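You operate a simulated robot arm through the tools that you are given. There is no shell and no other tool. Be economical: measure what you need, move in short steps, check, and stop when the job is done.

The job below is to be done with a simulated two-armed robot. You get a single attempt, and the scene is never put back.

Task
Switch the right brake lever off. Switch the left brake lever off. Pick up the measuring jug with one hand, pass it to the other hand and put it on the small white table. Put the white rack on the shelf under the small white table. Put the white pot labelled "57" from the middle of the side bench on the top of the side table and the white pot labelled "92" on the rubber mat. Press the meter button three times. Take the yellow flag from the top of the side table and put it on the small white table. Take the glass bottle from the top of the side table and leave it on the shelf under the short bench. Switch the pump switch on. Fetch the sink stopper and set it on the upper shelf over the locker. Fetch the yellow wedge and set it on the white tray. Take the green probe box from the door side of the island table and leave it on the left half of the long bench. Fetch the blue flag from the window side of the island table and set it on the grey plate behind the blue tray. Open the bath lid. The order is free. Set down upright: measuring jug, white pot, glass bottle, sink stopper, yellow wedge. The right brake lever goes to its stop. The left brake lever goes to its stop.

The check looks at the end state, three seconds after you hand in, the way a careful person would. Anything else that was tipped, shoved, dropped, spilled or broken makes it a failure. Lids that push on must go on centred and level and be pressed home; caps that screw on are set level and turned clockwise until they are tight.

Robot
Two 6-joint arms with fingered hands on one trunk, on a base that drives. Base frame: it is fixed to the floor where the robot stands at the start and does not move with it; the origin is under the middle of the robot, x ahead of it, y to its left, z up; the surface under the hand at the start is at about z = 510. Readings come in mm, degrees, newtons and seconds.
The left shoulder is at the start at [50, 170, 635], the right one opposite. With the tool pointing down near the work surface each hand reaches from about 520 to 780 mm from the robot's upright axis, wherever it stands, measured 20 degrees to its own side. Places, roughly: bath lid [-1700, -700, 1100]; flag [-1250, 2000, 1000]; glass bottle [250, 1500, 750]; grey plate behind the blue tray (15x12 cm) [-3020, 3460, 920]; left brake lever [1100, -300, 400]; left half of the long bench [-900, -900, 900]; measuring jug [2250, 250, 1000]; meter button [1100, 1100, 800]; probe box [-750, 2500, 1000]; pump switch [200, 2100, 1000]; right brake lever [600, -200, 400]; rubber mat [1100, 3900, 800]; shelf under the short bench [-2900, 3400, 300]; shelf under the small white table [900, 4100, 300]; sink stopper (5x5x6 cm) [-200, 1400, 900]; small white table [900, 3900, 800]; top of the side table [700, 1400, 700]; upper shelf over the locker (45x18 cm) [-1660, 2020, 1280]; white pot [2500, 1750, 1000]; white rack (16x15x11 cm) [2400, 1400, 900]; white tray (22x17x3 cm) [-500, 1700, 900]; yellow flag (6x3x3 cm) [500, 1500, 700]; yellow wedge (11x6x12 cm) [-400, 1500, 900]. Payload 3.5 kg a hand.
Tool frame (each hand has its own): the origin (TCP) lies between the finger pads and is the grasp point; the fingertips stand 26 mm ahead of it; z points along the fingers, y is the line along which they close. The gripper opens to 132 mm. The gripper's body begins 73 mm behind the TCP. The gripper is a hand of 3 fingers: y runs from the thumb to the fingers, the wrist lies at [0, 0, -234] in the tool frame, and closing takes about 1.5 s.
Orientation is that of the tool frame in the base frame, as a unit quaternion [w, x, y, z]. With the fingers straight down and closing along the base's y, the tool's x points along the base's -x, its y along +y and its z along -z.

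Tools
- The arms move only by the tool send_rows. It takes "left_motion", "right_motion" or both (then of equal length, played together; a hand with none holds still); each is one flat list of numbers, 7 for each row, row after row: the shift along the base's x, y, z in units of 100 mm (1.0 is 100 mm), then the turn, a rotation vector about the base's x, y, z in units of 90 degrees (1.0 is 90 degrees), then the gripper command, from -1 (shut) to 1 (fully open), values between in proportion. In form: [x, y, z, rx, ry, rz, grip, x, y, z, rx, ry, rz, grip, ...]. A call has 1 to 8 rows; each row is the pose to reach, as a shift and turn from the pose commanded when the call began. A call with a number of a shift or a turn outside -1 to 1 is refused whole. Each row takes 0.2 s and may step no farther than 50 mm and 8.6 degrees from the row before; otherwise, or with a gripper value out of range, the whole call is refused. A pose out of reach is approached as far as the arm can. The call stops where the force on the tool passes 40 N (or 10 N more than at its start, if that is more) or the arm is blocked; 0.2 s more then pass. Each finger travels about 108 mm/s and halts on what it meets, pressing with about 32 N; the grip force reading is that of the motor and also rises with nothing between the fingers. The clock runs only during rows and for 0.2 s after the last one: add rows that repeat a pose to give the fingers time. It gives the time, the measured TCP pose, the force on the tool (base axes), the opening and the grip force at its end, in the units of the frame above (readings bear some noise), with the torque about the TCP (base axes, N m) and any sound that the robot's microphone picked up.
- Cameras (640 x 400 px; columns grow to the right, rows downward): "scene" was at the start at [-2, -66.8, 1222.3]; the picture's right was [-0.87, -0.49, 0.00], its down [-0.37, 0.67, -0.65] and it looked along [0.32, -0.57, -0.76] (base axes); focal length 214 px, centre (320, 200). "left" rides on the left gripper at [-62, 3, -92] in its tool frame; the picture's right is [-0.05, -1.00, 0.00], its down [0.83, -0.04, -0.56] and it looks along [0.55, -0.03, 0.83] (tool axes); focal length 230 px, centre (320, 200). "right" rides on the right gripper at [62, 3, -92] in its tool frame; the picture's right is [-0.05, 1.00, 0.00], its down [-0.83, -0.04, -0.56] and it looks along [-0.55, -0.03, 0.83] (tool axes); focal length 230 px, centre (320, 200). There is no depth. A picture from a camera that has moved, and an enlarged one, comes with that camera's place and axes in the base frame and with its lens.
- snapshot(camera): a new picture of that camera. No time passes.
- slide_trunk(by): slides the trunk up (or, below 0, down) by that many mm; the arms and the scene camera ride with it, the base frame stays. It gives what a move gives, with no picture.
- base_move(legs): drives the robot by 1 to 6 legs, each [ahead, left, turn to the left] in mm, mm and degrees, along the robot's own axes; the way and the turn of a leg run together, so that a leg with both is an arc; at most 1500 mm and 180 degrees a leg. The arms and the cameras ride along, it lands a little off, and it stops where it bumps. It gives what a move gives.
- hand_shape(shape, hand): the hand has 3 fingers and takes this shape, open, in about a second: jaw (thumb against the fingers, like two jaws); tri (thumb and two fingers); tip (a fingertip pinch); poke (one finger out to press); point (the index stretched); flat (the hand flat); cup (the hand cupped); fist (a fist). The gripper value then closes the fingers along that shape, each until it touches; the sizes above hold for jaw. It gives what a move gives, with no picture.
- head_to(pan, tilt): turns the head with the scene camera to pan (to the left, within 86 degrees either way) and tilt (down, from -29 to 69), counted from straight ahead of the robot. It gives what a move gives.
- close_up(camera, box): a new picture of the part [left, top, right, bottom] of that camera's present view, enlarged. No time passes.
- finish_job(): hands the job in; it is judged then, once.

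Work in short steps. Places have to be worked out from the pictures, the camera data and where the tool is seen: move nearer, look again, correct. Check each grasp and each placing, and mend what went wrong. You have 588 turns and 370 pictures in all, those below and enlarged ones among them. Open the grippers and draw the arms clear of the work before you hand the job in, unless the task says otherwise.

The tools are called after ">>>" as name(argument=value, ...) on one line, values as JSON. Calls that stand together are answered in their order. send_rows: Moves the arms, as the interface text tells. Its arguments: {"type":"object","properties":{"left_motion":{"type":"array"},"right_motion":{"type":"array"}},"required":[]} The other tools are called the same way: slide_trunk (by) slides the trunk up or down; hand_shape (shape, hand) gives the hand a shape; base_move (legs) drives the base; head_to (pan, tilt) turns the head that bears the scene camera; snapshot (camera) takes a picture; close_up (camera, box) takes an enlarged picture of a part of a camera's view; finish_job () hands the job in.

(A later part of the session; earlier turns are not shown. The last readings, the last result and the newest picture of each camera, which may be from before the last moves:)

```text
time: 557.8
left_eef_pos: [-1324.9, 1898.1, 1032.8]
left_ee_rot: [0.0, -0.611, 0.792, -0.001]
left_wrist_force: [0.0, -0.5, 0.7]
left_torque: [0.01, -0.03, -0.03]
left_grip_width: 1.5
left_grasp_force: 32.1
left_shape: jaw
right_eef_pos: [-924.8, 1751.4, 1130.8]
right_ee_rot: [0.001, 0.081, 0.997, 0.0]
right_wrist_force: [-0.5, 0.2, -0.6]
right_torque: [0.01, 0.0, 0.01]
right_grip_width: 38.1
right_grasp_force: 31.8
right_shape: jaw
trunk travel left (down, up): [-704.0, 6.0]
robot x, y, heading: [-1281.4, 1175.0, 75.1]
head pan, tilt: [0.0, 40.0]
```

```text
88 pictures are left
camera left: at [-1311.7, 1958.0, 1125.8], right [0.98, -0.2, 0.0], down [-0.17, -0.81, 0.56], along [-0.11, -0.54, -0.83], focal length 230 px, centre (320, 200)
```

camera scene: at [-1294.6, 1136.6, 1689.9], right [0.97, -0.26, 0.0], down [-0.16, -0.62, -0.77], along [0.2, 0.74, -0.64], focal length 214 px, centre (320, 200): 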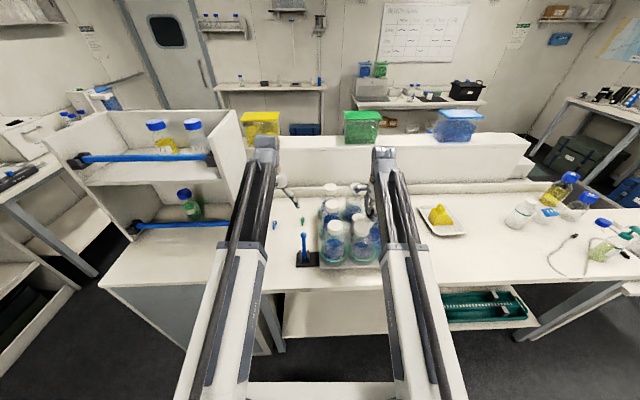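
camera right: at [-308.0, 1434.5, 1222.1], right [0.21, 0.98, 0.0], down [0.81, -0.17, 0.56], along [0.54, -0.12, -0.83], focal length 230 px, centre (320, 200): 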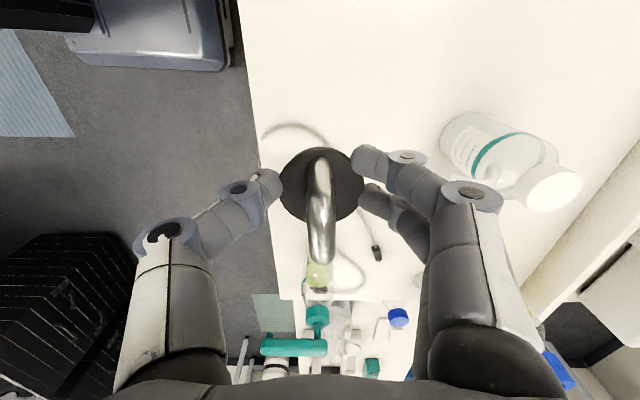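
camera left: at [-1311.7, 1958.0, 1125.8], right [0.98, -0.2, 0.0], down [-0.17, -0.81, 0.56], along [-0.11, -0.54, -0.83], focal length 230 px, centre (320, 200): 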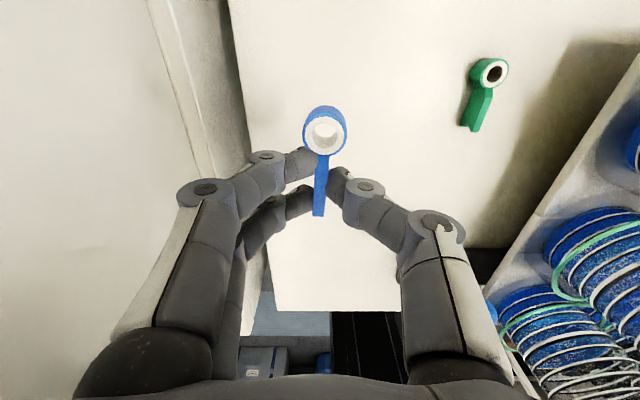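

Both items held. The upper shelf has a rail in front and is high, so I need the stopper gripped with a forward tilt. I'll set it down on a clear spot and re-grip. Move right/back to the free area.

>>> base_move(legs=[[-100, 0, 0], [0, -290, 0]])

>>> snapshot(camera="right")

```text
time: 560.3
left_eef_pos: [-1127.9, 1744.2, 1034.1]
left_ee_rot: [-0.003, -0.614, 0.789, 0.006]
left_wrist_force: [-0.4, 0.3, 0.2]
left_torque: [0.01, -0.03, -0.01]
left_grip_width: 0.0
left_grasp_force: 32.6
left_shape: jaw
right_eef_pos: [-716.7, 1593.9, 1131.1]
right_ee_rot: [0.0, 0.083, 0.997, -0.002]
right_wrist_force: [0.5, 0.5, 0.6]
right_torque: [0.02, 0.01, 0.01]
right_grip_width: 38.1
right_grasp_force: 31.8
right_shape: jaw
trunk travel left (down, up): [-704.0, 6.0]
robot x, y, heading: [-1074.8, 1016.0, 74.9]
head pan, tilt: [0.0, 40.0]
stopped in leg 2: the force on the tool passed its limit at 54 N (the readings are from after the stop); the commanded pose is now the measured one
```

```text
87 pictures are left
camera right: at [-776.5, 1607.7, 1221.7], right [0.22, 0.98, 0.0], down [0.81, -0.18, 0.56], along [0.54, -0.12, -0.83], focal length 230 px, centre (320, 200)
```

right: 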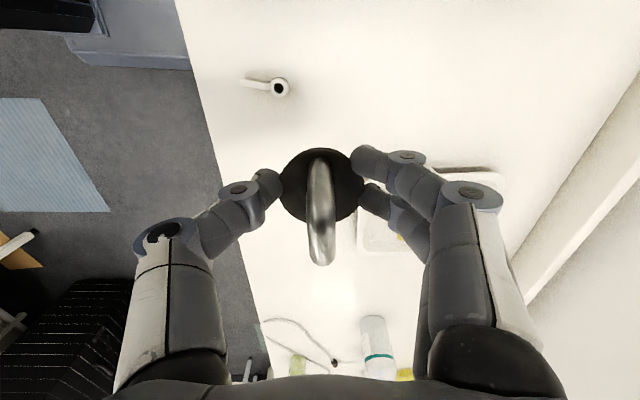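

The left hand (still low) hit something while moving, and its grip reads 0 — check at once.

>>> snapshot(camera="left")

>>> snapshot(camera="scene")

```text
86 pictures are left
camera left: at [-1113.9, 1802.9, 1127.2], right [0.98, -0.19, -0.01], down [-0.16, -0.82, 0.55], along [-0.12, -0.54, -0.83], focal length 230 px, centre (320, 200)
```

left: 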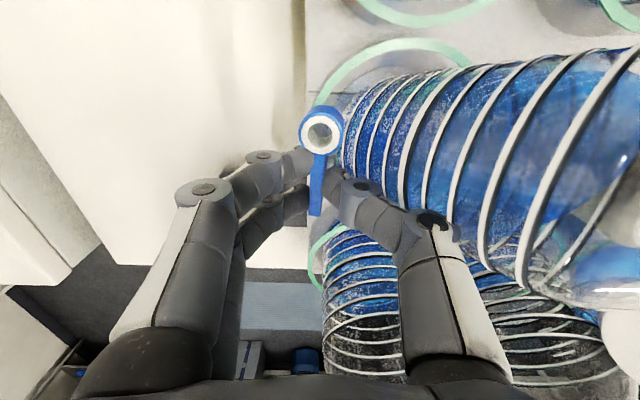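

```text
85 pictures are left
camera scene: at [-1064.2, 1064.0, 1689.9], right [0.97, -0.26, 0.0], down [-0.17, -0.62, -0.77], along [0.2, 0.74, -0.64], focal length 214 px, centre (320, 200)
```

scene: 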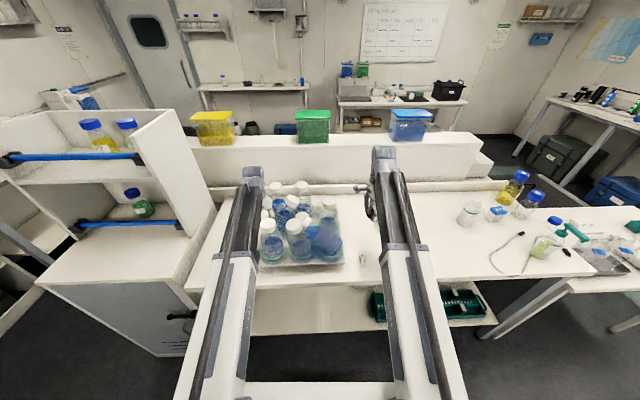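

The hand pressed against a wire-wrapped bottle; the flag is still held. Reverse the motion a little, then raise the left hand.

>>> base_move(legs=[[0, 60, 0]])

>>> send_rows(left_motion=[0, 0, 0.2, 0, 0, 0, -1, 0, 0, 0.4, 0, 0, 0, -1, 0, 0, 0.6, 0, 0, 0, -1, 0, 0, 0.8, 0, 0, 0, -1, 0, 0, 1, 0, 0, 0, -1])

>>> close_up(camera="scene", box=[200, 160, 380, 290])

>>> snapshot(camera="left")

```text
time: 561.2
left_eef_pos: [-1185.5, 1758.6, 1035.4]
left_ee_rot: [-0.003, -0.615, 0.789, 0.005]
left_wrist_force: [-0.9, 0.4, -0.4]
left_torque: [-0.01, -0.02, -0.02]
left_grip_width: 0.2
left_grasp_force: 31.7
left_shape: jaw
right_eef_pos: [-774.7, 1609.3, 1131.8]
right_ee_rot: [0.002, 0.083, 0.997, -0.001]
right_wrist_force: [0.0, 0.4, -0.3]
right_torque: [-0.02, -0.01, -0.02]
right_grip_width: 37.9
right_grasp_force: 31.7
right_shape: jaw
trunk travel left (down, up): [-704.0, 6.0]
robot x, y, heading: [-1132.1, 1034.4, 74.9]
head pan, tilt: [0.0, 40.0]
```

```text
time: 562.4
left_eef_pos: [-1185.4, 1760.2, 1135.2]
left_ee_rot: [-0.003, -0.614, 0.789, 0.005]
left_wrist_force: [0.2, -0.2, 0.5]
left_torque: [0.01, -0.01, 0.0]
left_grip_width: 0.0
left_grasp_force: 32.0
left_shape: jaw
right_eef_pos: [-772.8, 1609.7, 1131.3]
right_ee_rot: [0.0, 0.082, 0.997, 0.0]
right_wrist_force: [-0.1, 0.3, -0.4]
right_torque: [0.0, -0.01, -0.03]
right_grip_width: 38.0
right_grasp_force: 32.1
right_shape: jaw
trunk travel left (down, up): [-704.0, 6.0]
robot x, y, heading: [-1132.7, 1033.1, 75.2]
head pan, tilt: [0.0, 40.0]
```

```text
3.08 times, centred on (290, 225) of scene
camera zoom: at [-1121.9, 1079.6, 1690.0], right [0.97, -0.26, 0.0], down [-0.17, -0.62, -0.77], along [0.2, 0.74, -0.64], focal length 660 px, centre (412, 123)
```

zoom: 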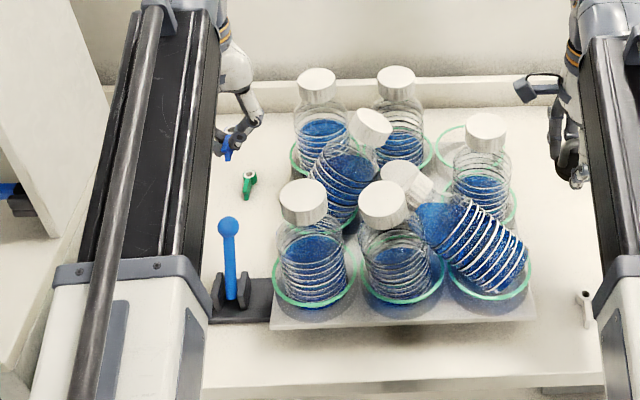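

```text
83 pictures are left
camera left: at [-1171.7, 1818.4, 1228.1], right [0.98, -0.2, -0.01], down [-0.16, -0.82, 0.55], along [-0.12, -0.54, -0.83], focal length 230 px, centre (320, 200)
```

left: 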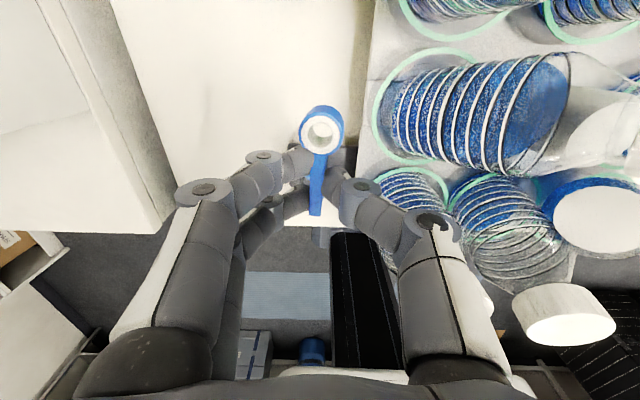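

Two bottles in the tray got knocked: one leans right (A), one leans left (B). I must right them. First raise both hands well clear, then put the stopper down on a free spot.

>>> send_rows(left_motion=[0, 0, 0.25, 0, 0, 0, -1, 0, 0, 0.5, 0, 0, 0, -1, 0, -0.05, 0.75, 0, 0, 0, -1, 0, -0.1, 1, 0, 0, 0, -1], right_motion=[0, 0, 0.25, 0, 0, 0, -1, 0, 0, 0.5, 0, 0, 0, -1, 0, 0, 0.75, 0, 0, 0, -1, 0, 0, 1, 0, 0, 0, -1])

>>> base_move(legs=[[0, -140, 0]])

>>> send_rows(right_motion=[0.05, -0.05, -0.25, 0, 0, 0, -1, 0.1, -0.1, -0.5, 0, 0, 0, -1, 0.1, -0.1, -0.75, 0, 0, 0, -1, 0.1, -0.1, -1, 0, 0, 0, -1])

>>> snapshot(camera="right")

```text
time: 563.4
left_eef_pos: [-1186.1, 1749.8, 1235.6]
left_ee_rot: [-0.003, -0.614, 0.789, 0.006]
left_wrist_force: [-0.5, -0.2, -0.2]
left_torque: [0.0, -0.01, -0.01]
left_grip_width: 0.2
left_grasp_force: 32.1
left_shape: jaw
right_eef_pos: [-774.1, 1608.1, 1232.0]
right_ee_rot: [0.002, 0.083, 0.997, 0.0]
right_wrist_force: [0.1, -0.4, -0.8]
right_torque: [0.03, 0.02, -0.01]
right_grip_width: 37.8
right_grasp_force: 32.1
right_shape: jaw
trunk travel left (down, up): [-704.0, 6.0]
robot x, y, heading: [-1134.5, 1038.0, 74.9]
head pan, tilt: [0.0, 40.0]
```

```text
time: 564.8
left_eef_pos: [-1046.4, 1712.7, 1236.8]
left_ee_rot: [-0.003, -0.614, 0.789, 0.006]
left_wrist_force: [0.8, 0.8, -0.4]
left_torque: [0.0, 0.03, 0.03]
left_grip_width: 0.0
left_grasp_force: 32.1
left_shape: jaw
right_eef_pos: [-635.6, 1571.1, 1231.8]
right_ee_rot: [0.001, 0.084, 0.996, -0.001]
right_wrist_force: [0.5, 0.4, -0.4]
right_torque: [-0.01, 0.03, 0.03]
right_grip_width: 37.9
right_grasp_force: 32.2
right_shape: jaw
trunk travel left (down, up): [-704.0, 6.0]
robot x, y, heading: [-995.8, 998.1, 74.6]
head pan, tilt: [0.0, 40.0]
```

```text
time: 565.8
left_eef_pos: [-1048.1, 1712.2, 1234.9]
left_ee_rot: [-0.003, -0.614, 0.789, 0.006]
left_wrist_force: [0.3, 0.0, 0.0]
left_torque: [-0.03, -0.01, 0.01]
left_grip_width: 0.0
left_grasp_force: 32.1
left_shape: jaw
right_eef_pos: [-626.9, 1560.2, 1132.5]
right_ee_rot: [0.001, 0.084, 0.996, -0.001]
right_wrist_force: [-0.3, -0.2, -0.5]
right_torque: [0.02, 0.0, 0.0]
right_grip_width: 38.0
right_grasp_force: 32.0
right_shape: jaw
trunk travel left (down, up): [-704.0, 6.0]
robot x, y, heading: [-995.5, 998.7, 74.9]
head pan, tilt: [0.0, 40.0]
```

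```text
82 pictures are left
camera right: at [-686.7, 1574.3, 1222.6], right [0.22, 0.98, 0.0], down [0.81, -0.18, 0.56], along [0.54, -0.12, -0.83], focal length 230 px, centre (320, 200)
```

right: 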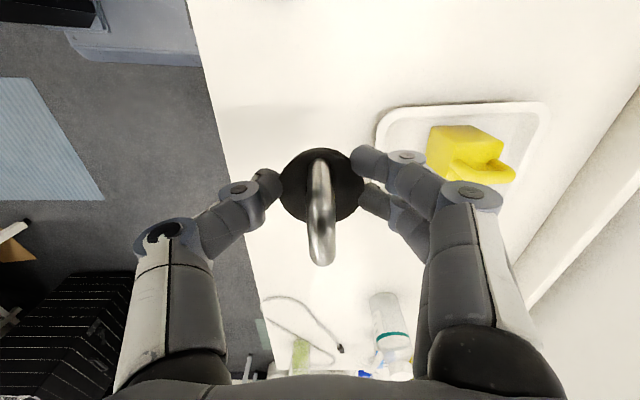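

>>> send_rows(right_motion=[0, -0.05, -0.25, 0, 0, 0, -1, 0, -0.1, -0.5, 0, 0, 0, -1, 0, -0.1, -0.75, 0, 0, 0, -1, 0, -0.1, -1, 0, 0, 0, -1])

>>> send_rows(right_motion=[0, 0, -0.3, 0, 0, 0, -1, 0, 0, -0.6, 0, 0, 0, -1, 0, 0, -0.85, 0, 0, 0, -1, 0, 0, -0.92, 0, 0, 0, -1, 0, 0, -0.96, 0, 0, 0, -1, 0, 0, -1, 0, 0, 0, -1])

>>> send_rows(right_motion=[0, 0, -0.02, 0, 0, 0, -1, 0, 0, -0.02, 0, 0, 0, -0.3, 0, 0, -0.02, 0, 0, 0, 0.1, 0, 0, -0.02, 0, 0, 0, 0.2, 0, 0, 0.3, 0, 0, 0, 0.2, 0, 0, 0.6, 0, 0, 0, 0.2, 0, 0, 1, 0, 0, 0, 0.2])

>>> snapshot(camera="right")

```text
time: 566.8
left_eef_pos: [-1047.3, 1713.7, 1236.5]
left_ee_rot: [-0.002, -0.614, 0.79, 0.005]
left_wrist_force: [-0.9, 0.3, -1.0]
left_torque: [-0.01, 0.03, 0.02]
left_grip_width: 0.0
left_grasp_force: 31.7
left_shape: jaw
right_eef_pos: [-626.1, 1551.7, 1031.5]
right_ee_rot: [0.001, 0.084, 0.996, -0.001]
right_wrist_force: [0.0, 0.0, -0.1]
right_torque: [-0.01, 0.0, -0.01]
right_grip_width: 37.9
right_grasp_force: 32.4
right_shape: jaw
trunk travel left (down, up): [-704.0, 6.0]
robot x, y, heading: [-996.1, 994.4, 74.8]
head pan, tilt: [0.0, 40.0]
```

```text
time: 568.2
left_eef_pos: [-1047.5, 1712.5, 1235.7]
left_ee_rot: [-0.002, -0.613, 0.79, 0.006]
left_wrist_force: [1.0, -0.1, -0.4]
left_torque: [-0.01, -0.01, 0.04]
left_grip_width: 0.0
left_grasp_force: 31.9
left_shape: jaw
right_eef_pos: [-625.6, 1550.4, 931.7]
right_ee_rot: [0.001, 0.083, 0.997, -0.001]
right_wrist_force: [-0.3, -0.6, -0.7]
right_torque: [-0.01, -0.01, 0.02]
right_grip_width: 37.8
right_grasp_force: 31.8
right_shape: jaw
trunk travel left (down, up): [-704.0, 6.0]
robot x, y, heading: [-996.5, 1000.0, 74.8]
head pan, tilt: [0.0, 40.0]
```

```text
time: 569.8
left_eef_pos: [-1046.9, 1712.3, 1237.0]
left_ee_rot: [-0.003, -0.613, 0.79, 0.005]
left_wrist_force: [0.2, -0.5, 0.3]
left_torque: [-0.02, 0.04, -0.01]
left_grip_width: 0.0
left_grasp_force: 32.2
left_shape: jaw
right_eef_pos: [-627.6, 1549.8, 1031.5]
right_ee_rot: [0.0, 0.084, 0.996, -0.001]
right_wrist_force: [0.1, -1.2, 0.2]
right_torque: [-0.01, 0.04, 0.03]
right_grip_width: 78.7
right_grasp_force: 0.2
right_shape: jaw
trunk travel left (down, up): [-704.0, 6.0]
robot x, y, heading: [-999.4, 998.4, 74.7]
head pan, tilt: [0.0, 40.0]
```

```text
81 pictures are left
camera right: at [-687.3, 1565.0, 1122.9], right [0.22, 0.98, 0.0], down [0.81, -0.18, 0.56], along [0.54, -0.12, -0.83], focal length 230 px, centre (320, 200)
```

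right: 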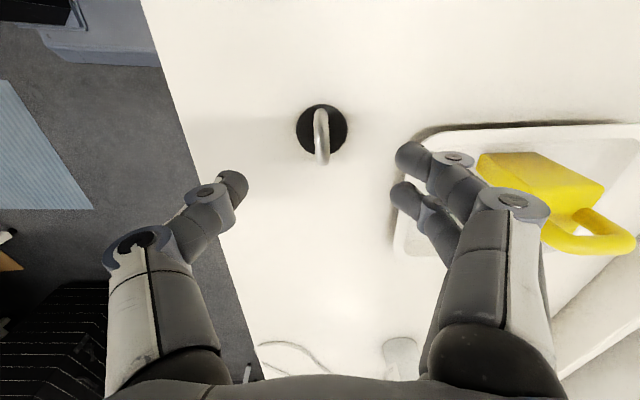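

Stopper parked upright. Unyaw the right hand, raise it, and study the bottle tray.

>>> send_rows(right_motion=[0.05, -0.05, 0.25, 0, 0, 0.094, 0.6, 0.1, -0.1, 0.5, 0, 0, 0.188, 1, 0.15, -0.15, 0.75, 0, 0, 0.282, 1, 0.2, -0.2, 1, 0, 0, 0.376, 1, 0.3, -0.2, 1, 0, 0, 0.47, 1, 0.4, -0.2, 1, 0, 0, 0.564, 1, 0.5, -0.2, 1, 0, 0, 0.658, 1, 0.6, -0.2, 1, 0, 0, 0.752, 1], left_motion=[-0.1, 0, 0, 0, 0, 0, -1, -0.2, 0, 0, 0, 0, 0, -1, -0.3, 0, 0, 0, 0, 0, -1, -0.4, 0, 0, 0, 0, 0, -1, -0.5, -0.1, 0, 0, 0, 0, -1, -0.6, -0.2, 0, 0, 0, 0, -1, -0.7, -0.3, 0, 0, 0, 0, -1, -0.8, -0.4, 0, 0, 0, 0, -1])

>>> send_rows(right_motion=[0, 0, 0, 0, 0, 0.094, 1, 0, 0, 0, 0, 0, 0.188, 1])

>>> close_up(camera="scene", box=[200, 170, 360, 290])

```text
time: 571.6
left_eef_pos: [-1127.9, 1672.9, 1237.6]
left_ee_rot: [-0.003, -0.614, 0.789, 0.005]
left_wrist_force: [0.0, -0.3, -0.7]
left_torque: [-0.01, -0.02, 0.0]
left_grip_width: 0.0
left_grasp_force: 32.1
left_shape: jaw
right_eef_pos: [-566.9, 1530.4, 1131.6]
right_ee_rot: [0.001, -0.487, 0.874, 0.001]
right_wrist_force: [0.0, -0.5, 0.2]
right_torque: [-0.02, 0.0, -0.01]
right_grip_width: 131.7
right_grasp_force: 0.0
right_shape: jaw
trunk travel left (down, up): [-704.0, 6.0]
robot x, y, heading: [-996.8, 999.8, 74.9]
head pan, tilt: [0.0, 40.0]
```

```text
time: 572.2
left_eef_pos: [-1128.2, 1673.1, 1237.0]
left_ee_rot: [-0.002, -0.614, 0.789, 0.005]
left_wrist_force: [-0.4, 0.3, 0.6]
left_torque: [0.02, 0.04, 0.01]
left_grip_width: 0.0
left_grasp_force: 31.9
left_shape: jaw
right_eef_pos: [-567.1, 1531.3, 1131.7]
right_ee_rot: [0.0, -0.611, 0.792, 0.0]
right_wrist_force: [-1.2, 0.3, -0.3]
right_torque: [0.0, -0.01, 0.04]
right_grip_width: 131.9
right_grasp_force: 0.1
right_shape: jaw
trunk travel left (down, up): [-704.0, 6.0]
robot x, y, heading: [-1001.7, 998.3, 74.7]
head pan, tilt: [0.0, 40.0]
```

```text
3.33 times, centred on (280, 230) of scene
camera zoom: at [-985.6, 1042.9, 1690.0], right [0.97, -0.26, 0.0], down [-0.17, -0.62, -0.77], along [0.2, 0.74, -0.64], focal length 715 px, centre (453, 100)
```

zoom: 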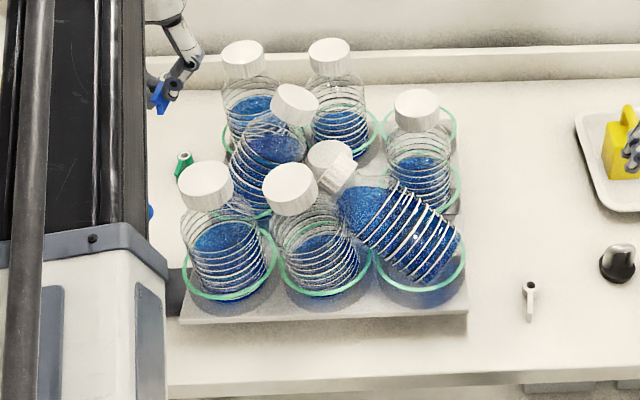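

B (front right) leans back-left onto its neighbours; A leans right. Plan: pinch B's cap from the sides and swing it up about its base. Yaw the right hand +69° and shift the base left.

>>> send_rows(right_motion=[0, 0, 0.2, 0, 0, 0.09, 1, 0, 0, 0.4, 0, 0, 0.18, 1, 0, 0, 0.6, 0, 0, 0.27, 1, 0, 0, 0.8, 0, 0, 0.36, 1, 0, 0, 1, 0, 0, 0.45, 1, 0, 0, 1, 0, 0, 0.54, 1, 0, 0, 1, 0, 0, 0.63, 1, 0, 0, 1, 0, 0, 0.72, 1])

>>> base_move(legs=[[0, 210, 0]])

>>> snapshot(camera="right")

```text
time: 574.0
left_eef_pos: [-1126.4, 1673.3, 1237.4]
left_ee_rot: [-0.003, -0.614, 0.789, 0.005]
left_wrist_force: [-0.9, 0.7, -0.3]
left_torque: [0.0, 0.01, 0.02]
left_grip_width: 0.0
left_grasp_force: 32.2
left_shape: jaw
right_eef_pos: [-567.1, 1532.6, 1231.7]
right_ee_rot: [-0.001, 0.94, -0.342, -0.001]
right_wrist_force: [0.1, -0.9, 0.5]
right_torque: [-0.02, 0.01, -0.01]
right_grip_width: 131.8
right_grasp_force: 0.1
right_shape: jaw
trunk travel left (down, up): [-704.0, 6.0]
robot x, y, heading: [-997.3, 1000.2, 74.5]
head pan, tilt: [0.0, 40.0]
```

```text
time: 575.6
left_eef_pos: [-1328.1, 1727.0, 1236.8]
left_ee_rot: [-0.003, -0.613, 0.79, 0.006]
left_wrist_force: [0.7, 0.5, -0.4]
left_torque: [-0.01, 0.02, 0.01]
left_grip_width: 0.0
left_grasp_force: 31.9
left_shape: jaw
right_eef_pos: [-768.4, 1585.9, 1231.0]
right_ee_rot: [-0.001, 0.939, -0.344, 0.0]
right_wrist_force: [0.0, -0.5, -0.3]
right_torque: [0.0, -0.05, 0.03]
right_grip_width: 131.9
right_grasp_force: 0.0
right_shape: jaw
trunk travel left (down, up): [-704.0, 6.0]
robot x, y, heading: [-1199.5, 1052.5, 75.1]
head pan, tilt: [0.0, 40.0]
```

```text
79 pictures are left
camera right: at [-723.2, 1544.5, 1322.4], right [-0.68, -0.73, 0.0], down [-0.61, 0.57, 0.56], along [-0.4, 0.38, -0.83], focal length 230 px, centre (320, 200)
```

right: 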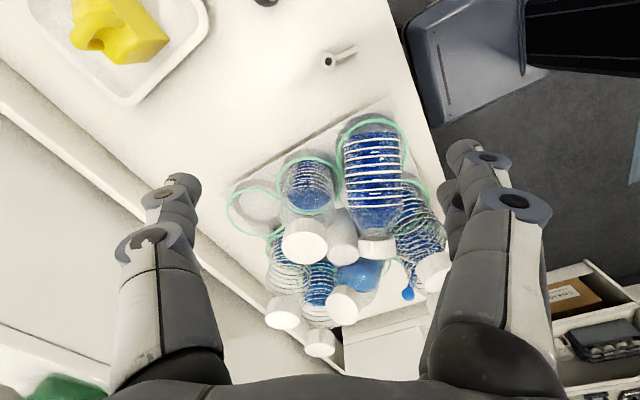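

>>> send_rows(right_motion=[-0.25, 0.16, 0, 0, 0, 0, 1, -0.5, 0.32, 0, 0, 0, 0, 1, -0.75, 0.48, 0, 0, 0, 0, 1, -1, 0.63, 0, 0, 0, 0, 1])

>>> send_rows(right_motion=[-0.25, 0.16, 0, 0, 0, 0, 1, -0.5, 0.32, -0.1, 0, 0, 0, 1, -0.75, 0.48, -0.3, 0, 0, 0, 1, -0.75, 0.48, -0.5, 0, 0, 0, 1])

>>> snapshot(camera="right")

>>> close_up(camera="scene", box=[260, 170, 420, 290])

```text
time: 576.6
left_eef_pos: [-1327.6, 1727.5, 1236.8]
left_ee_rot: [-0.003, -0.614, 0.79, 0.006]
left_wrist_force: [-0.8, -0.8, 0.0]
left_torque: [0.03, 0.02, 0.03]
left_grip_width: 0.0
left_grasp_force: 32.0
left_shape: jaw
right_eef_pos: [-867.1, 1649.5, 1229.7]
right_ee_rot: [-0.001, 0.939, -0.343, -0.001]
right_wrist_force: [-1.0, 0.3, 0.4]
right_torque: [-0.03, 0.01, 0.01]
right_grip_width: 132.0
right_grasp_force: 0.0
right_shape: jaw
trunk travel left (down, up): [-704.0, 6.0]
robot x, y, heading: [-1199.0, 1053.0, 74.8]
head pan, tilt: [0.0, 40.0]
```

```text
time: 577.6
left_eef_pos: [-1326.0, 1727.7, 1237.2]
left_ee_rot: [-0.004, -0.614, 0.789, 0.005]
left_wrist_force: [-0.3, -0.4, 0.0]
left_torque: [0.01, -0.01, 0.01]
left_grip_width: 0.2
left_grasp_force: 32.2
left_shape: jaw
right_eef_pos: [-940.9, 1697.2, 1179.7]
right_ee_rot: [-0.002, 0.939, -0.344, -0.001]
right_wrist_force: [0.4, -0.2, -0.4]
right_torque: [-0.01, -0.01, -0.02]
right_grip_width: 131.8
right_grasp_force: 0.2
right_shape: jaw
trunk travel left (down, up): [-704.0, 6.0]
robot x, y, heading: [-1201.1, 1052.1, 74.8]
head pan, tilt: [0.0, 40.0]
```

```text
78 pictures are left
camera right: at [-896.3, 1654.5, 1271.1], right [-0.68, -0.73, 0.0], down [-0.61, 0.57, 0.56], along [-0.41, 0.38, -0.83], focal length 230 px, centre (320, 200)
```

right: 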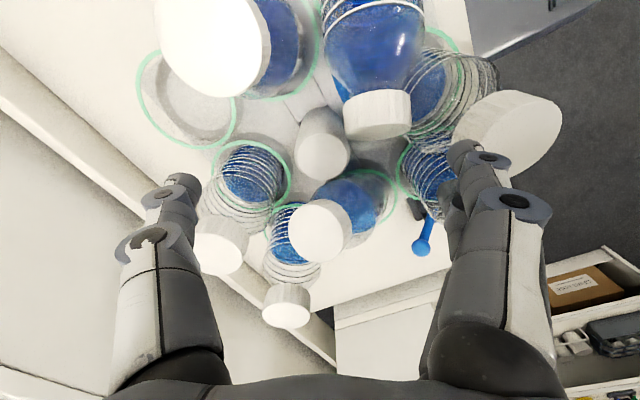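

```text
3.33 times, centred on (340, 230) of scene
camera zoom: at [-1185.2, 1097.0, 1690.0], right [0.97, -0.26, 0.0], down [-0.17, -0.62, -0.77], along [0.2, 0.74, -0.64], focal length 715 px, centre (253, 100)
```

zoom: 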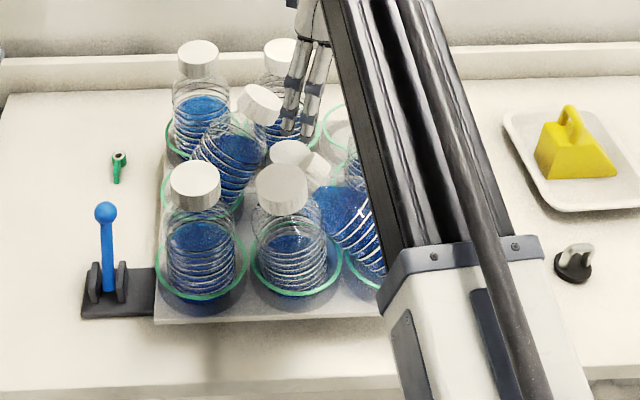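

Triangulation shows the bottles are ~225 mm tall (caps ≈1120). B's cap is at ≈(-955,1652,1090), its ring at ≈(-863,1553). Go over B's cap.

>>> send_rows(right_motion=[-0.07, -0.22, 0, 0, 0, 0, 1, -0.14, -0.45, 0, 0, 0, 0, 0.6, -0.14, -0.45, -0.1, 0, 0, 0, 0.5])

>>> snapshot(camera="right")

```text
time: 578.4
left_eef_pos: [-1327.2, 1727.8, 1237.9]
left_ee_rot: [-0.003, -0.613, 0.79, 0.006]
left_wrist_force: [-0.2, -0.9, -0.1]
left_torque: [0.03, -0.03, -0.02]
left_grip_width: 0.0
left_grasp_force: 32.3
left_shape: jaw
right_eef_pos: [-956.4, 1652.4, 1170.4]
right_ee_rot: [0.0, 0.939, -0.344, 0.0]
right_wrist_force: [0.3, -0.6, 0.1]
right_torque: [0.0, 0.01, 0.04]
right_grip_width: 99.3
right_grasp_force: 0.1
right_shape: jaw
trunk travel left (down, up): [-704.0, 6.0]
robot x, y, heading: [-1199.8, 1051.4, 75.0]
head pan, tilt: [0.0, 40.0]
```

```text
76 pictures are left
camera right: at [-912.0, 1609.8, 1261.9], right [-0.68, -0.73, 0.0], down [-0.61, 0.57, 0.56], along [-0.41, 0.38, -0.83], focal length 230 px, centre (320, 200)
```

right: 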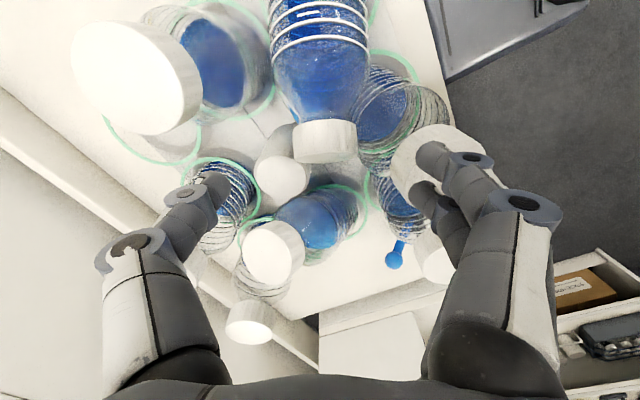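

Neighbouring caps are too close for a pinch; instead I'll push B's cap from its leaning side with closed fingers. Close, move between B's and A's caps, then lower.

>>> send_rows(right_motion=[-0.1, 0.2, 0, 0, 0, 0, 0, -0.2, 0.4, 0, 0, 0, 0, -0.5, -0.24, 0.49, 0, 0, 0, 0, -1, -0.24, 0.49, 0, 0, 0, 0, -1, -0.24, 0.49, 0, 0, 0, 0, -1, -0.24, 0.49, 0, 0, 0, 0, -1])

>>> snapshot(camera="right")

```text
time: 579.8
left_eef_pos: [-1327.1, 1727.9, 1236.8]
left_ee_rot: [-0.003, -0.613, 0.79, 0.006]
left_wrist_force: [0.1, -0.5, 0.2]
left_torque: [0.03, 0.01, -0.01]
left_grip_width: 0.0
left_grasp_force: 32.5
left_shape: jaw
right_eef_pos: [-978.8, 1701.7, 1172.0]
right_ee_rot: [-0.001, 0.939, -0.343, 0.0]
right_wrist_force: [0.2, -0.6, -0.6]
right_torque: [-0.04, 0.0, -0.02]
right_grip_width: 0.0
right_grasp_force: 32.0
right_shape: jaw
trunk travel left (down, up): [-704.0, 6.0]
robot x, y, heading: [-1199.2, 1057.5, 74.8]
head pan, tilt: [0.0, 40.0]
```

```text
75 pictures are left
camera right: at [-935.2, 1659.2, 1262.1], right [-0.68, -0.73, 0.0], down [-0.61, 0.57, 0.56], along [-0.41, 0.38, -0.83], focal length 230 px, centre (320, 200)
```

right: 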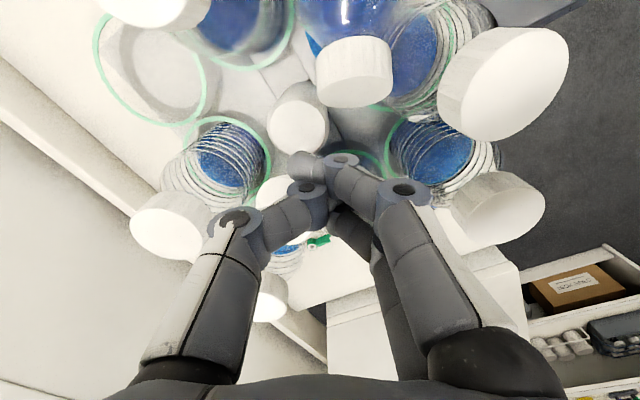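

>>> send_rows(right_motion=[0.03, -0.04, -0.15, 0, 0, 0, -1, 0.06, -0.08, -0.3, 0, 0, 0, -1, 0.06, -0.08, -0.45, 0, 0, 0, -1, 0.06, -0.08, -0.6, 0, 0, 0, -1, 0.06, -0.08, -0.72, 0, 0, 0, -1])

>>> snapshot(camera="right")

```text
time: 581.0
left_eef_pos: [-1327.0, 1727.9, 1237.1]
left_ee_rot: [-0.003, -0.613, 0.79, 0.006]
left_wrist_force: [0.7, -0.1, -0.4]
left_torque: [-0.02, 0.0, 0.0]
left_grip_width: 0.0
left_grasp_force: 32.2
left_shape: jaw
right_eef_pos: [-974.5, 1692.7, 1099.8]
right_ee_rot: [-0.001, 0.939, -0.343, 0.0]
right_wrist_force: [0.3, -0.1, -0.7]
right_torque: [0.01, -0.01, -0.02]
right_grip_width: 0.0
right_grasp_force: 32.0
right_shape: jaw
trunk travel left (down, up): [-704.0, 6.0]
robot x, y, heading: [-1202.8, 1048.6, 75.0]
head pan, tilt: [0.0, 40.0]
```

```text
74 pictures are left
camera right: at [-929.7, 1650.9, 1189.8], right [-0.68, -0.73, 0.0], down [-0.61, 0.57, 0.56], along [-0.41, 0.38, -0.83], focal length 230 px, centre (320, 200)
```

right: 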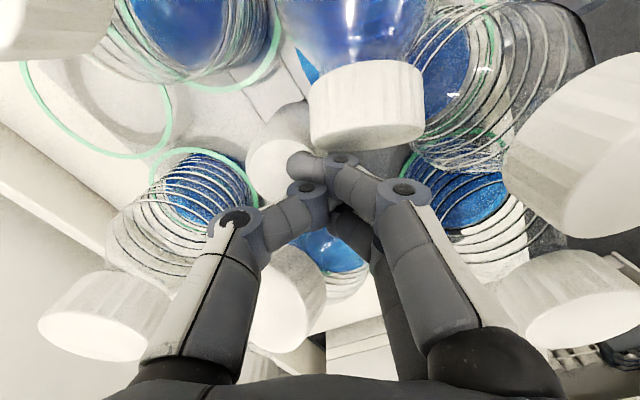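

B's cap is straight ahead (up in image) but 20 mm to the right; shift and then push it up-image.

>>> send_rows(right_motion=[-0.07, -0.075, 0, 0, 0, 0, -1, -0.14, -0.15, 0, 0, 0, 0, -1, -0.04, -0.25, 0.02, 0, 0, 0, -1, 0.06, -0.34, 0.04, 0, 0, 0, -1, 0.16, -0.44, 0.06, 0, 0, 0, -1, 0.26, -0.53, 0.08, 0, 0, 0, -1])

>>> snapshot(camera="right")

```text
time: 582.1
left_eef_pos: [-1329.3, 1726.9, 1237.1]
left_ee_rot: [-0.003, -0.614, 0.79, 0.005]
left_wrist_force: [-0.4, -0.3, 0.0]
left_torque: [-0.02, 0.01, 0.0]
left_grip_width: 0.1
left_grasp_force: 31.6
left_shape: jaw
right_eef_pos: [-972.7, 1661.4, 1108.5]
right_ee_rot: [-0.008, 0.941, -0.337, -0.007]
right_wrist_force: [-10.1, 11.9, 9.8]
right_torque: [0.14, -0.03, 0.34]
right_grip_width: 0.0
right_grasp_force: 32.0
right_shape: jaw
trunk travel left (down, up): [-704.0, 6.0]
robot x, y, heading: [-1195.3, 1052.9, 74.9]
head pan, tilt: [0.0, 40.0]
stopped in row 5 (right hand): the force on the tool passed its limit at 48 N (the readings are from after the stop); the commanded pose is now the measured one
```

```text
73 pictures are left
camera right: at [-925.4, 1617.6, 1198.3], right [-0.67, -0.74, -0.01], down [-0.61, 0.55, 0.57], along [-0.42, 0.39, -0.82], focal length 230 px, centre (320, 200)
```

right: 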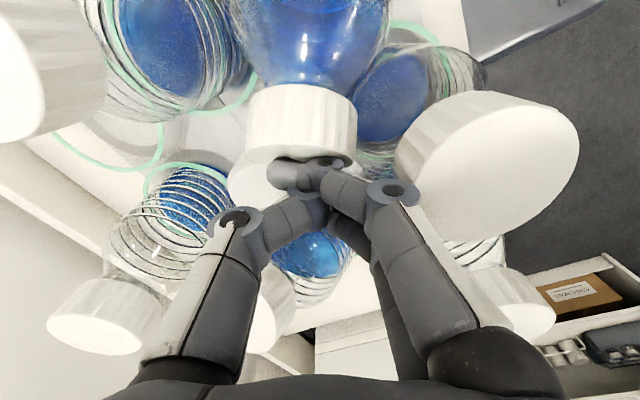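

Blocked – my knuckle is likely against the front-middle bottle's cap. Retreat and look from the head camera.

>>> send_rows(right_motion=[-0.07, 0.07, 0, 0, 0, 0, -1, -0.08, 0.18, 0, 0, 0, 0, -1, -0.02, 0.25, 0, 0, 0, 0, -1, -0.02, 0.25, 0.3, 0, 0, 0, -1, -0.02, 0.25, 0.6, 0, 0, 0, -1, -0.02, 0.25, 0.95, 0, 0, 0, -1])

>>> close_up(camera="scene", box=[260, 170, 420, 290])

```text
time: 583.5
left_eef_pos: [-1329.5, 1728.3, 1235.8]
left_ee_rot: [-0.003, -0.614, 0.789, 0.006]
left_wrist_force: [-0.5, 0.2, 0.5]
left_torque: [-0.02, 0.02, 0.0]
left_grip_width: 0.0
left_grasp_force: 32.3
left_shape: jaw
right_eef_pos: [-972.4, 1683.5, 1203.7]
right_ee_rot: [-0.005, 0.94, -0.34, -0.005]
right_wrist_force: [-0.9, -0.1, -0.8]
right_torque: [-0.02, -0.01, -0.03]
right_grip_width: 0.2
right_grasp_force: 32.2
right_shape: jaw
trunk travel left (down, up): [-704.0, 6.0]
robot x, y, heading: [-1198.0, 1050.7, 74.9]
head pan, tilt: [0.0, 40.0]
```

```text
3.33 times, centred on (340, 230) of scene
camera zoom: at [-1185.9, 1097.2, 1690.0], right [0.97, -0.26, 0.0], down [-0.17, -0.62, -0.77], along [0.2, 0.74, -0.64], focal length 715 px, centre (253, 100)
```

zoom: 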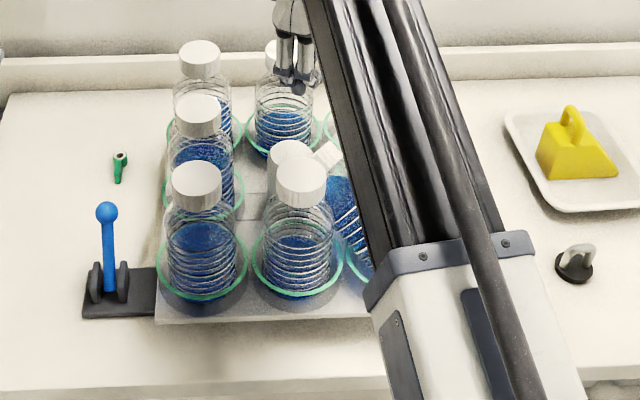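

Bottle A is upright again. Move the right arm aside to see B.

>>> send_rows(right_motion=[0.25, -0.1, 0.1, 0, 0, 0, -1, 0.5, -0.2, 0.2, 0, 0, 0, -1, 0.75, -0.3, 0.2, 0, 0, 0, -1, 1, -0.4, 0.2, 0, 0, 0, -1])

>>> send_rows(right_motion=[0.25, -0.1, 0, 0, 0, 0, -1, 0.5, -0.2, 0, 0, 0, 0, -1, 0.75, -0.3, 0, 0, 0, 0, -1, 1, -0.4, 0, 0, 0, 0, -1])

>>> close_up(camera="scene", box=[290, 180, 386, 260])

>>> snapshot(camera="right")

```text
time: 584.5
left_eef_pos: [-1329.5, 1727.1, 1237.4]
left_ee_rot: [-0.004, -0.614, 0.789, 0.006]
left_wrist_force: [0.1, 1.1, -0.1]
left_torque: [0.01, -0.01, 0.0]
left_grip_width: 0.1
left_grasp_force: 32.2
left_shape: jaw
right_eef_pos: [-871.8, 1643.4, 1220.5]
right_ee_rot: [-0.006, 0.94, -0.34, -0.006]
right_wrist_force: [-0.6, -0.5, 0.4]
right_torque: [-0.01, 0.03, -0.01]
right_grip_width: 0.0
right_grasp_force: 32.2
right_shape: jaw
trunk travel left (down, up): [-704.0, 6.0]
robot x, y, heading: [-1201.2, 1054.5, 75.1]
head pan, tilt: [0.0, 40.0]
```

```text
time: 585.5
left_eef_pos: [-1328.3, 1728.1, 1236.1]
left_ee_rot: [-0.003, -0.614, 0.789, 0.006]
left_wrist_force: [0.1, -0.2, 0.0]
left_torque: [0.03, 0.01, 0.02]
left_grip_width: 0.0
left_grasp_force: 32.0
left_shape: jaw
right_eef_pos: [-770.8, 1602.5, 1222.3]
right_ee_rot: [-0.005, 0.941, -0.339, -0.006]
right_wrist_force: [-1.4, 0.1, 0.0]
right_torque: [-0.01, -0.01, 0.01]
right_grip_width: 0.0
right_grasp_force: 31.2
right_shape: jaw
trunk travel left (down, up): [-704.0, 6.0]
robot x, y, heading: [-1198.7, 1052.6, 74.9]
head pan, tilt: [0.0, 40.0]
```

```text
5.00 times, centred on (338, 220) of scene
camera zoom: at [-1185.5, 1097.3, 1690.0], right [0.97, -0.26, 0.0], down [-0.17, -0.62, -0.77], along [0.2, 0.74, -0.64], focal length 1072 px, centre (230, 100)
```

zoom: 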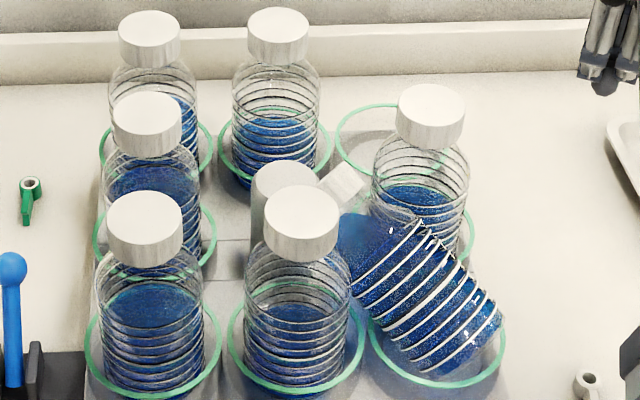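

```text
70 pictures are left
camera right: at [-725.2, 1560.4, 1312.9], right [-0.68, -0.74, -0.01], down [-0.61, 0.56, 0.57], along [-0.41, 0.39, -0.82], focal length 230 px, centre (320, 200)
```

right: 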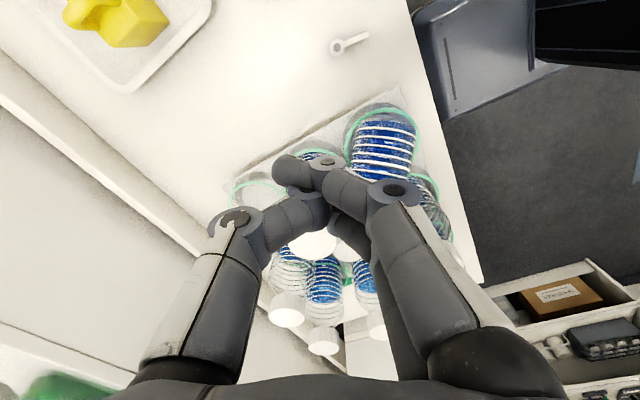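

Only B remains: it sits tilted ~42° with its base out of the raised wire ring (ring ≈(-867,1588), z≈965). I'll grip its body from above, turn it upright, and lower it back into the ring. Position above it.

>>> send_rows(right_motion=[-0.25, 0.04, 0, 0, 0, 0.04, 0, -0.5, 0.08, -0.1, 0, 0, 0.08, 0.4, -0.75, 0.12, -0.2, 0, 0, 0.113, 0.55, -1, 0.17, -0.3, 0, 0, 0.113, 0.55, -1, 0.17, -0.4, 0, 0, 0.113, 0.55])

>>> snapshot(camera="right")

```text
time: 586.8
left_eef_pos: [-1327.5, 1726.4, 1237.6]
left_ee_rot: [-0.003, -0.614, 0.789, 0.004]
left_wrist_force: [0.0, 0.5, -0.8]
left_torque: [0.01, -0.01, -0.01]
left_grip_width: 0.0
left_grasp_force: 31.7
left_shape: jaw
right_eef_pos: [-871.0, 1618.2, 1182.2]
right_ee_rot: [-0.005, 0.967, -0.255, -0.006]
right_wrist_force: [0.0, -0.3, -0.3]
right_torque: [0.02, -0.01, 0.03]
right_grip_width: 101.8
right_grasp_force: 0.2
right_shape: jaw
trunk travel left (down, up): [-704.0, 6.0]
robot x, y, heading: [-1193.1, 1052.9, 74.8]
head pan, tilt: [0.0, 40.0]
```

```text
69 pictures are left
camera right: at [-818.5, 1585.2, 1272.5], right [-0.54, -0.84, -0.01], down [-0.7, 0.44, 0.57], along [-0.48, 0.31, -0.82], focal length 230 px, centre (320, 200)
```

right: 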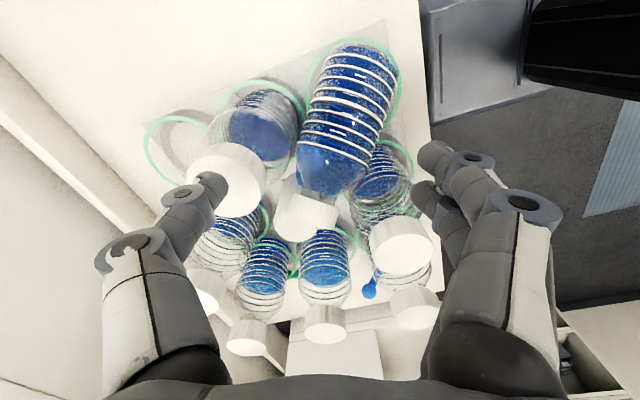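

>>> send_rows(right_motion=[-0.1, -0.1, -0.1, 0, 0, -0.09, 0.55, -0.2, -0.22, -0.2, 0, 0, -0.18, 0.55, -0.21, -0.23, -0.4, 0, 0, -0.21, 0.55, -0.21, -0.23, -0.6, 0, 0, -0.21, 0.55])

>>> snapshot(camera="right")

```text
time: 587.8
left_eef_pos: [-1328.4, 1727.6, 1236.5]
left_ee_rot: [-0.003, -0.615, 0.789, 0.005]
left_wrist_force: [0.2, 0.4, -0.1]
left_torque: [0.04, -0.01, -0.04]
left_grip_width: 0.0
left_grasp_force: 32.4
left_shape: jaw
right_eef_pos: [-891.5, 1597.3, 1122.8]
right_ee_rot: [-0.006, 0.912, -0.41, -0.005]
right_wrist_force: [-0.1, -0.4, 0.2]
right_torque: [0.01, 0.03, 0.0]
right_grip_width: 102.0
right_grasp_force: 0.1
right_shape: jaw
trunk travel left (down, up): [-704.0, 6.0]
robot x, y, heading: [-1199.1, 1051.9, 75.0]
head pan, tilt: [0.0, 40.0]
```

```text
68 pictures are left
camera right: at [-853.2, 1549.1, 1212.1], right [-0.78, -0.62, -0.01], down [-0.52, 0.64, 0.57], along [-0.35, 0.45, -0.82], focal length 230 px, centre (320, 200)
```

right: 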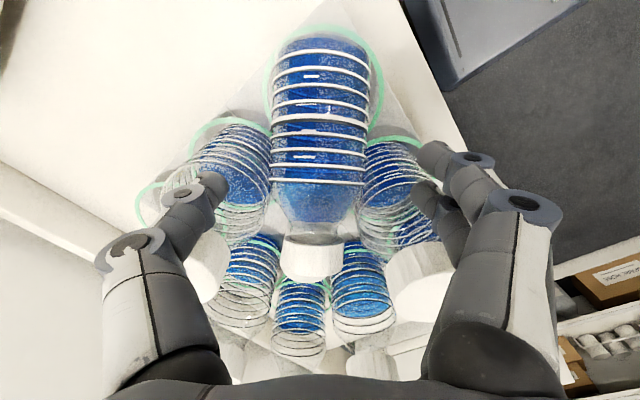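

Perfectly aligned with B's axis. Descend and grip the body.

>>> send_rows(right_motion=[0, 0, -0.2, 0, 0, 0, 0.55, 0, 0, -0.4, 0, 0, 0, 0.55, 0, 0, -0.6, 0, 0, 0, 0.55, 0, 0, -0.8, 0, 0, 0, 0.55])

>>> snapshot(camera="right")

```text
time: 588.8
left_eef_pos: [-1329.2, 1726.8, 1236.2]
left_ee_rot: [-0.003, -0.614, 0.789, 0.005]
left_wrist_force: [-0.4, 0.0, -0.1]
left_torque: [0.02, 0.01, 0.0]
left_grip_width: 0.0
left_grasp_force: 31.8
left_shape: jaw
right_eef_pos: [-891.1, 1599.6, 1041.9]
right_ee_rot: [-0.006, 0.912, -0.41, -0.005]
right_wrist_force: [-0.5, -0.2, -0.2]
right_torque: [-0.02, 0.04, -0.03]
right_grip_width: 101.8
right_grasp_force: 0.0
right_shape: jaw
trunk travel left (down, up): [-704.0, 6.0]
robot x, y, heading: [-1199.7, 1053.5, 75.3]
head pan, tilt: [0.0, 40.0]
```

```text
67 pictures are left
camera right: at [-853.0, 1549.8, 1131.5], right [-0.78, -0.62, -0.01], down [-0.52, 0.64, 0.57], along [-0.35, 0.45, -0.82], focal length 230 px, centre (320, 200)
```

right: 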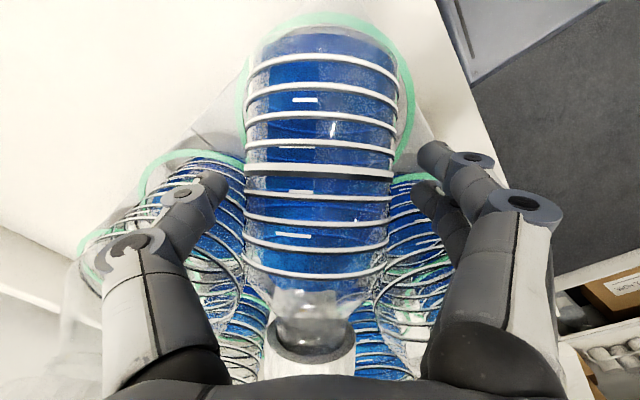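

>>> send_rows(right_motion=[0, 0, 0, 0, 0, 0, 0.2, 0, 0, 0, 0, 0, 0, -1, 0, 0, 0, 0, 0, 0, -1, 0, 0, 0, 0, 0, 0, -1])

>>> send_rows(right_motion=[0, 0, 0.15, 0, 0, 0, -1, 0, 0, 0.3, 0, 0, 0, -1, 0, 0, 0.5, 0, 0, 0, -1, 0, 0, 0.7, 0, 0, 0, -1])

>>> close_up(camera="scene", box=[260, 150, 420, 270])

```text
time: 589.8
left_eef_pos: [-1327.1, 1727.1, 1237.0]
left_ee_rot: [-0.004, -0.614, 0.789, 0.006]
left_wrist_force: [-0.2, 0.1, -0.2]
left_torque: [0.03, -0.02, 0.0]
left_grip_width: 0.0
left_grasp_force: 31.5
left_shape: jaw
right_eef_pos: [-891.0, 1599.7, 1041.1]
right_ee_rot: [-0.007, 0.912, -0.41, -0.005]
right_wrist_force: [1.0, -0.2, 0.6]
right_torque: [-0.08, 0.01, -0.09]
right_grip_width: 71.9
right_grasp_force: 31.8
right_shape: jaw
trunk travel left (down, up): [-704.0, 6.0]
robot x, y, heading: [-1200.9, 1054.5, 74.9]
head pan, tilt: [0.0, 40.0]
```

```text
time: 590.8
left_eef_pos: [-1327.5, 1727.8, 1236.3]
left_ee_rot: [-0.003, -0.614, 0.789, 0.006]
left_wrist_force: [0.5, -0.2, -0.3]
left_torque: [-0.01, 0.03, 0.01]
left_grip_width: 0.0
left_grasp_force: 32.1
left_shape: jaw
right_eef_pos: [-891.0, 1597.8, 1111.3]
right_ee_rot: [-0.006, 0.912, -0.41, -0.005]
right_wrist_force: [-0.5, 0.5, -7.7]
right_torque: [-0.02, 0.01, -0.01]
right_grip_width: 72.1
right_grasp_force: 32.7
right_shape: jaw
trunk travel left (down, up): [-704.0, 6.0]
robot x, y, heading: [-1194.8, 1053.9, 74.8]
head pan, tilt: [0.0, 40.0]
```

```text
3.33 times, centred on (340, 210) of scene
camera zoom: at [-1185.5, 1097.9, 1689.9], right [0.97, -0.26, 0.0], down [-0.17, -0.62, -0.77], along [0.2, 0.74, -0.64], focal length 715 px, centre (253, 167)
```

zoom: 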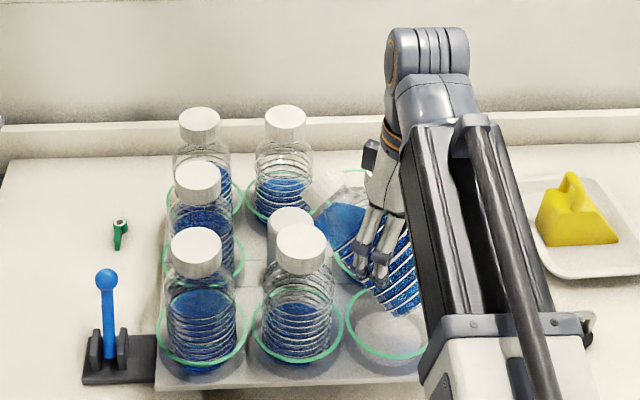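

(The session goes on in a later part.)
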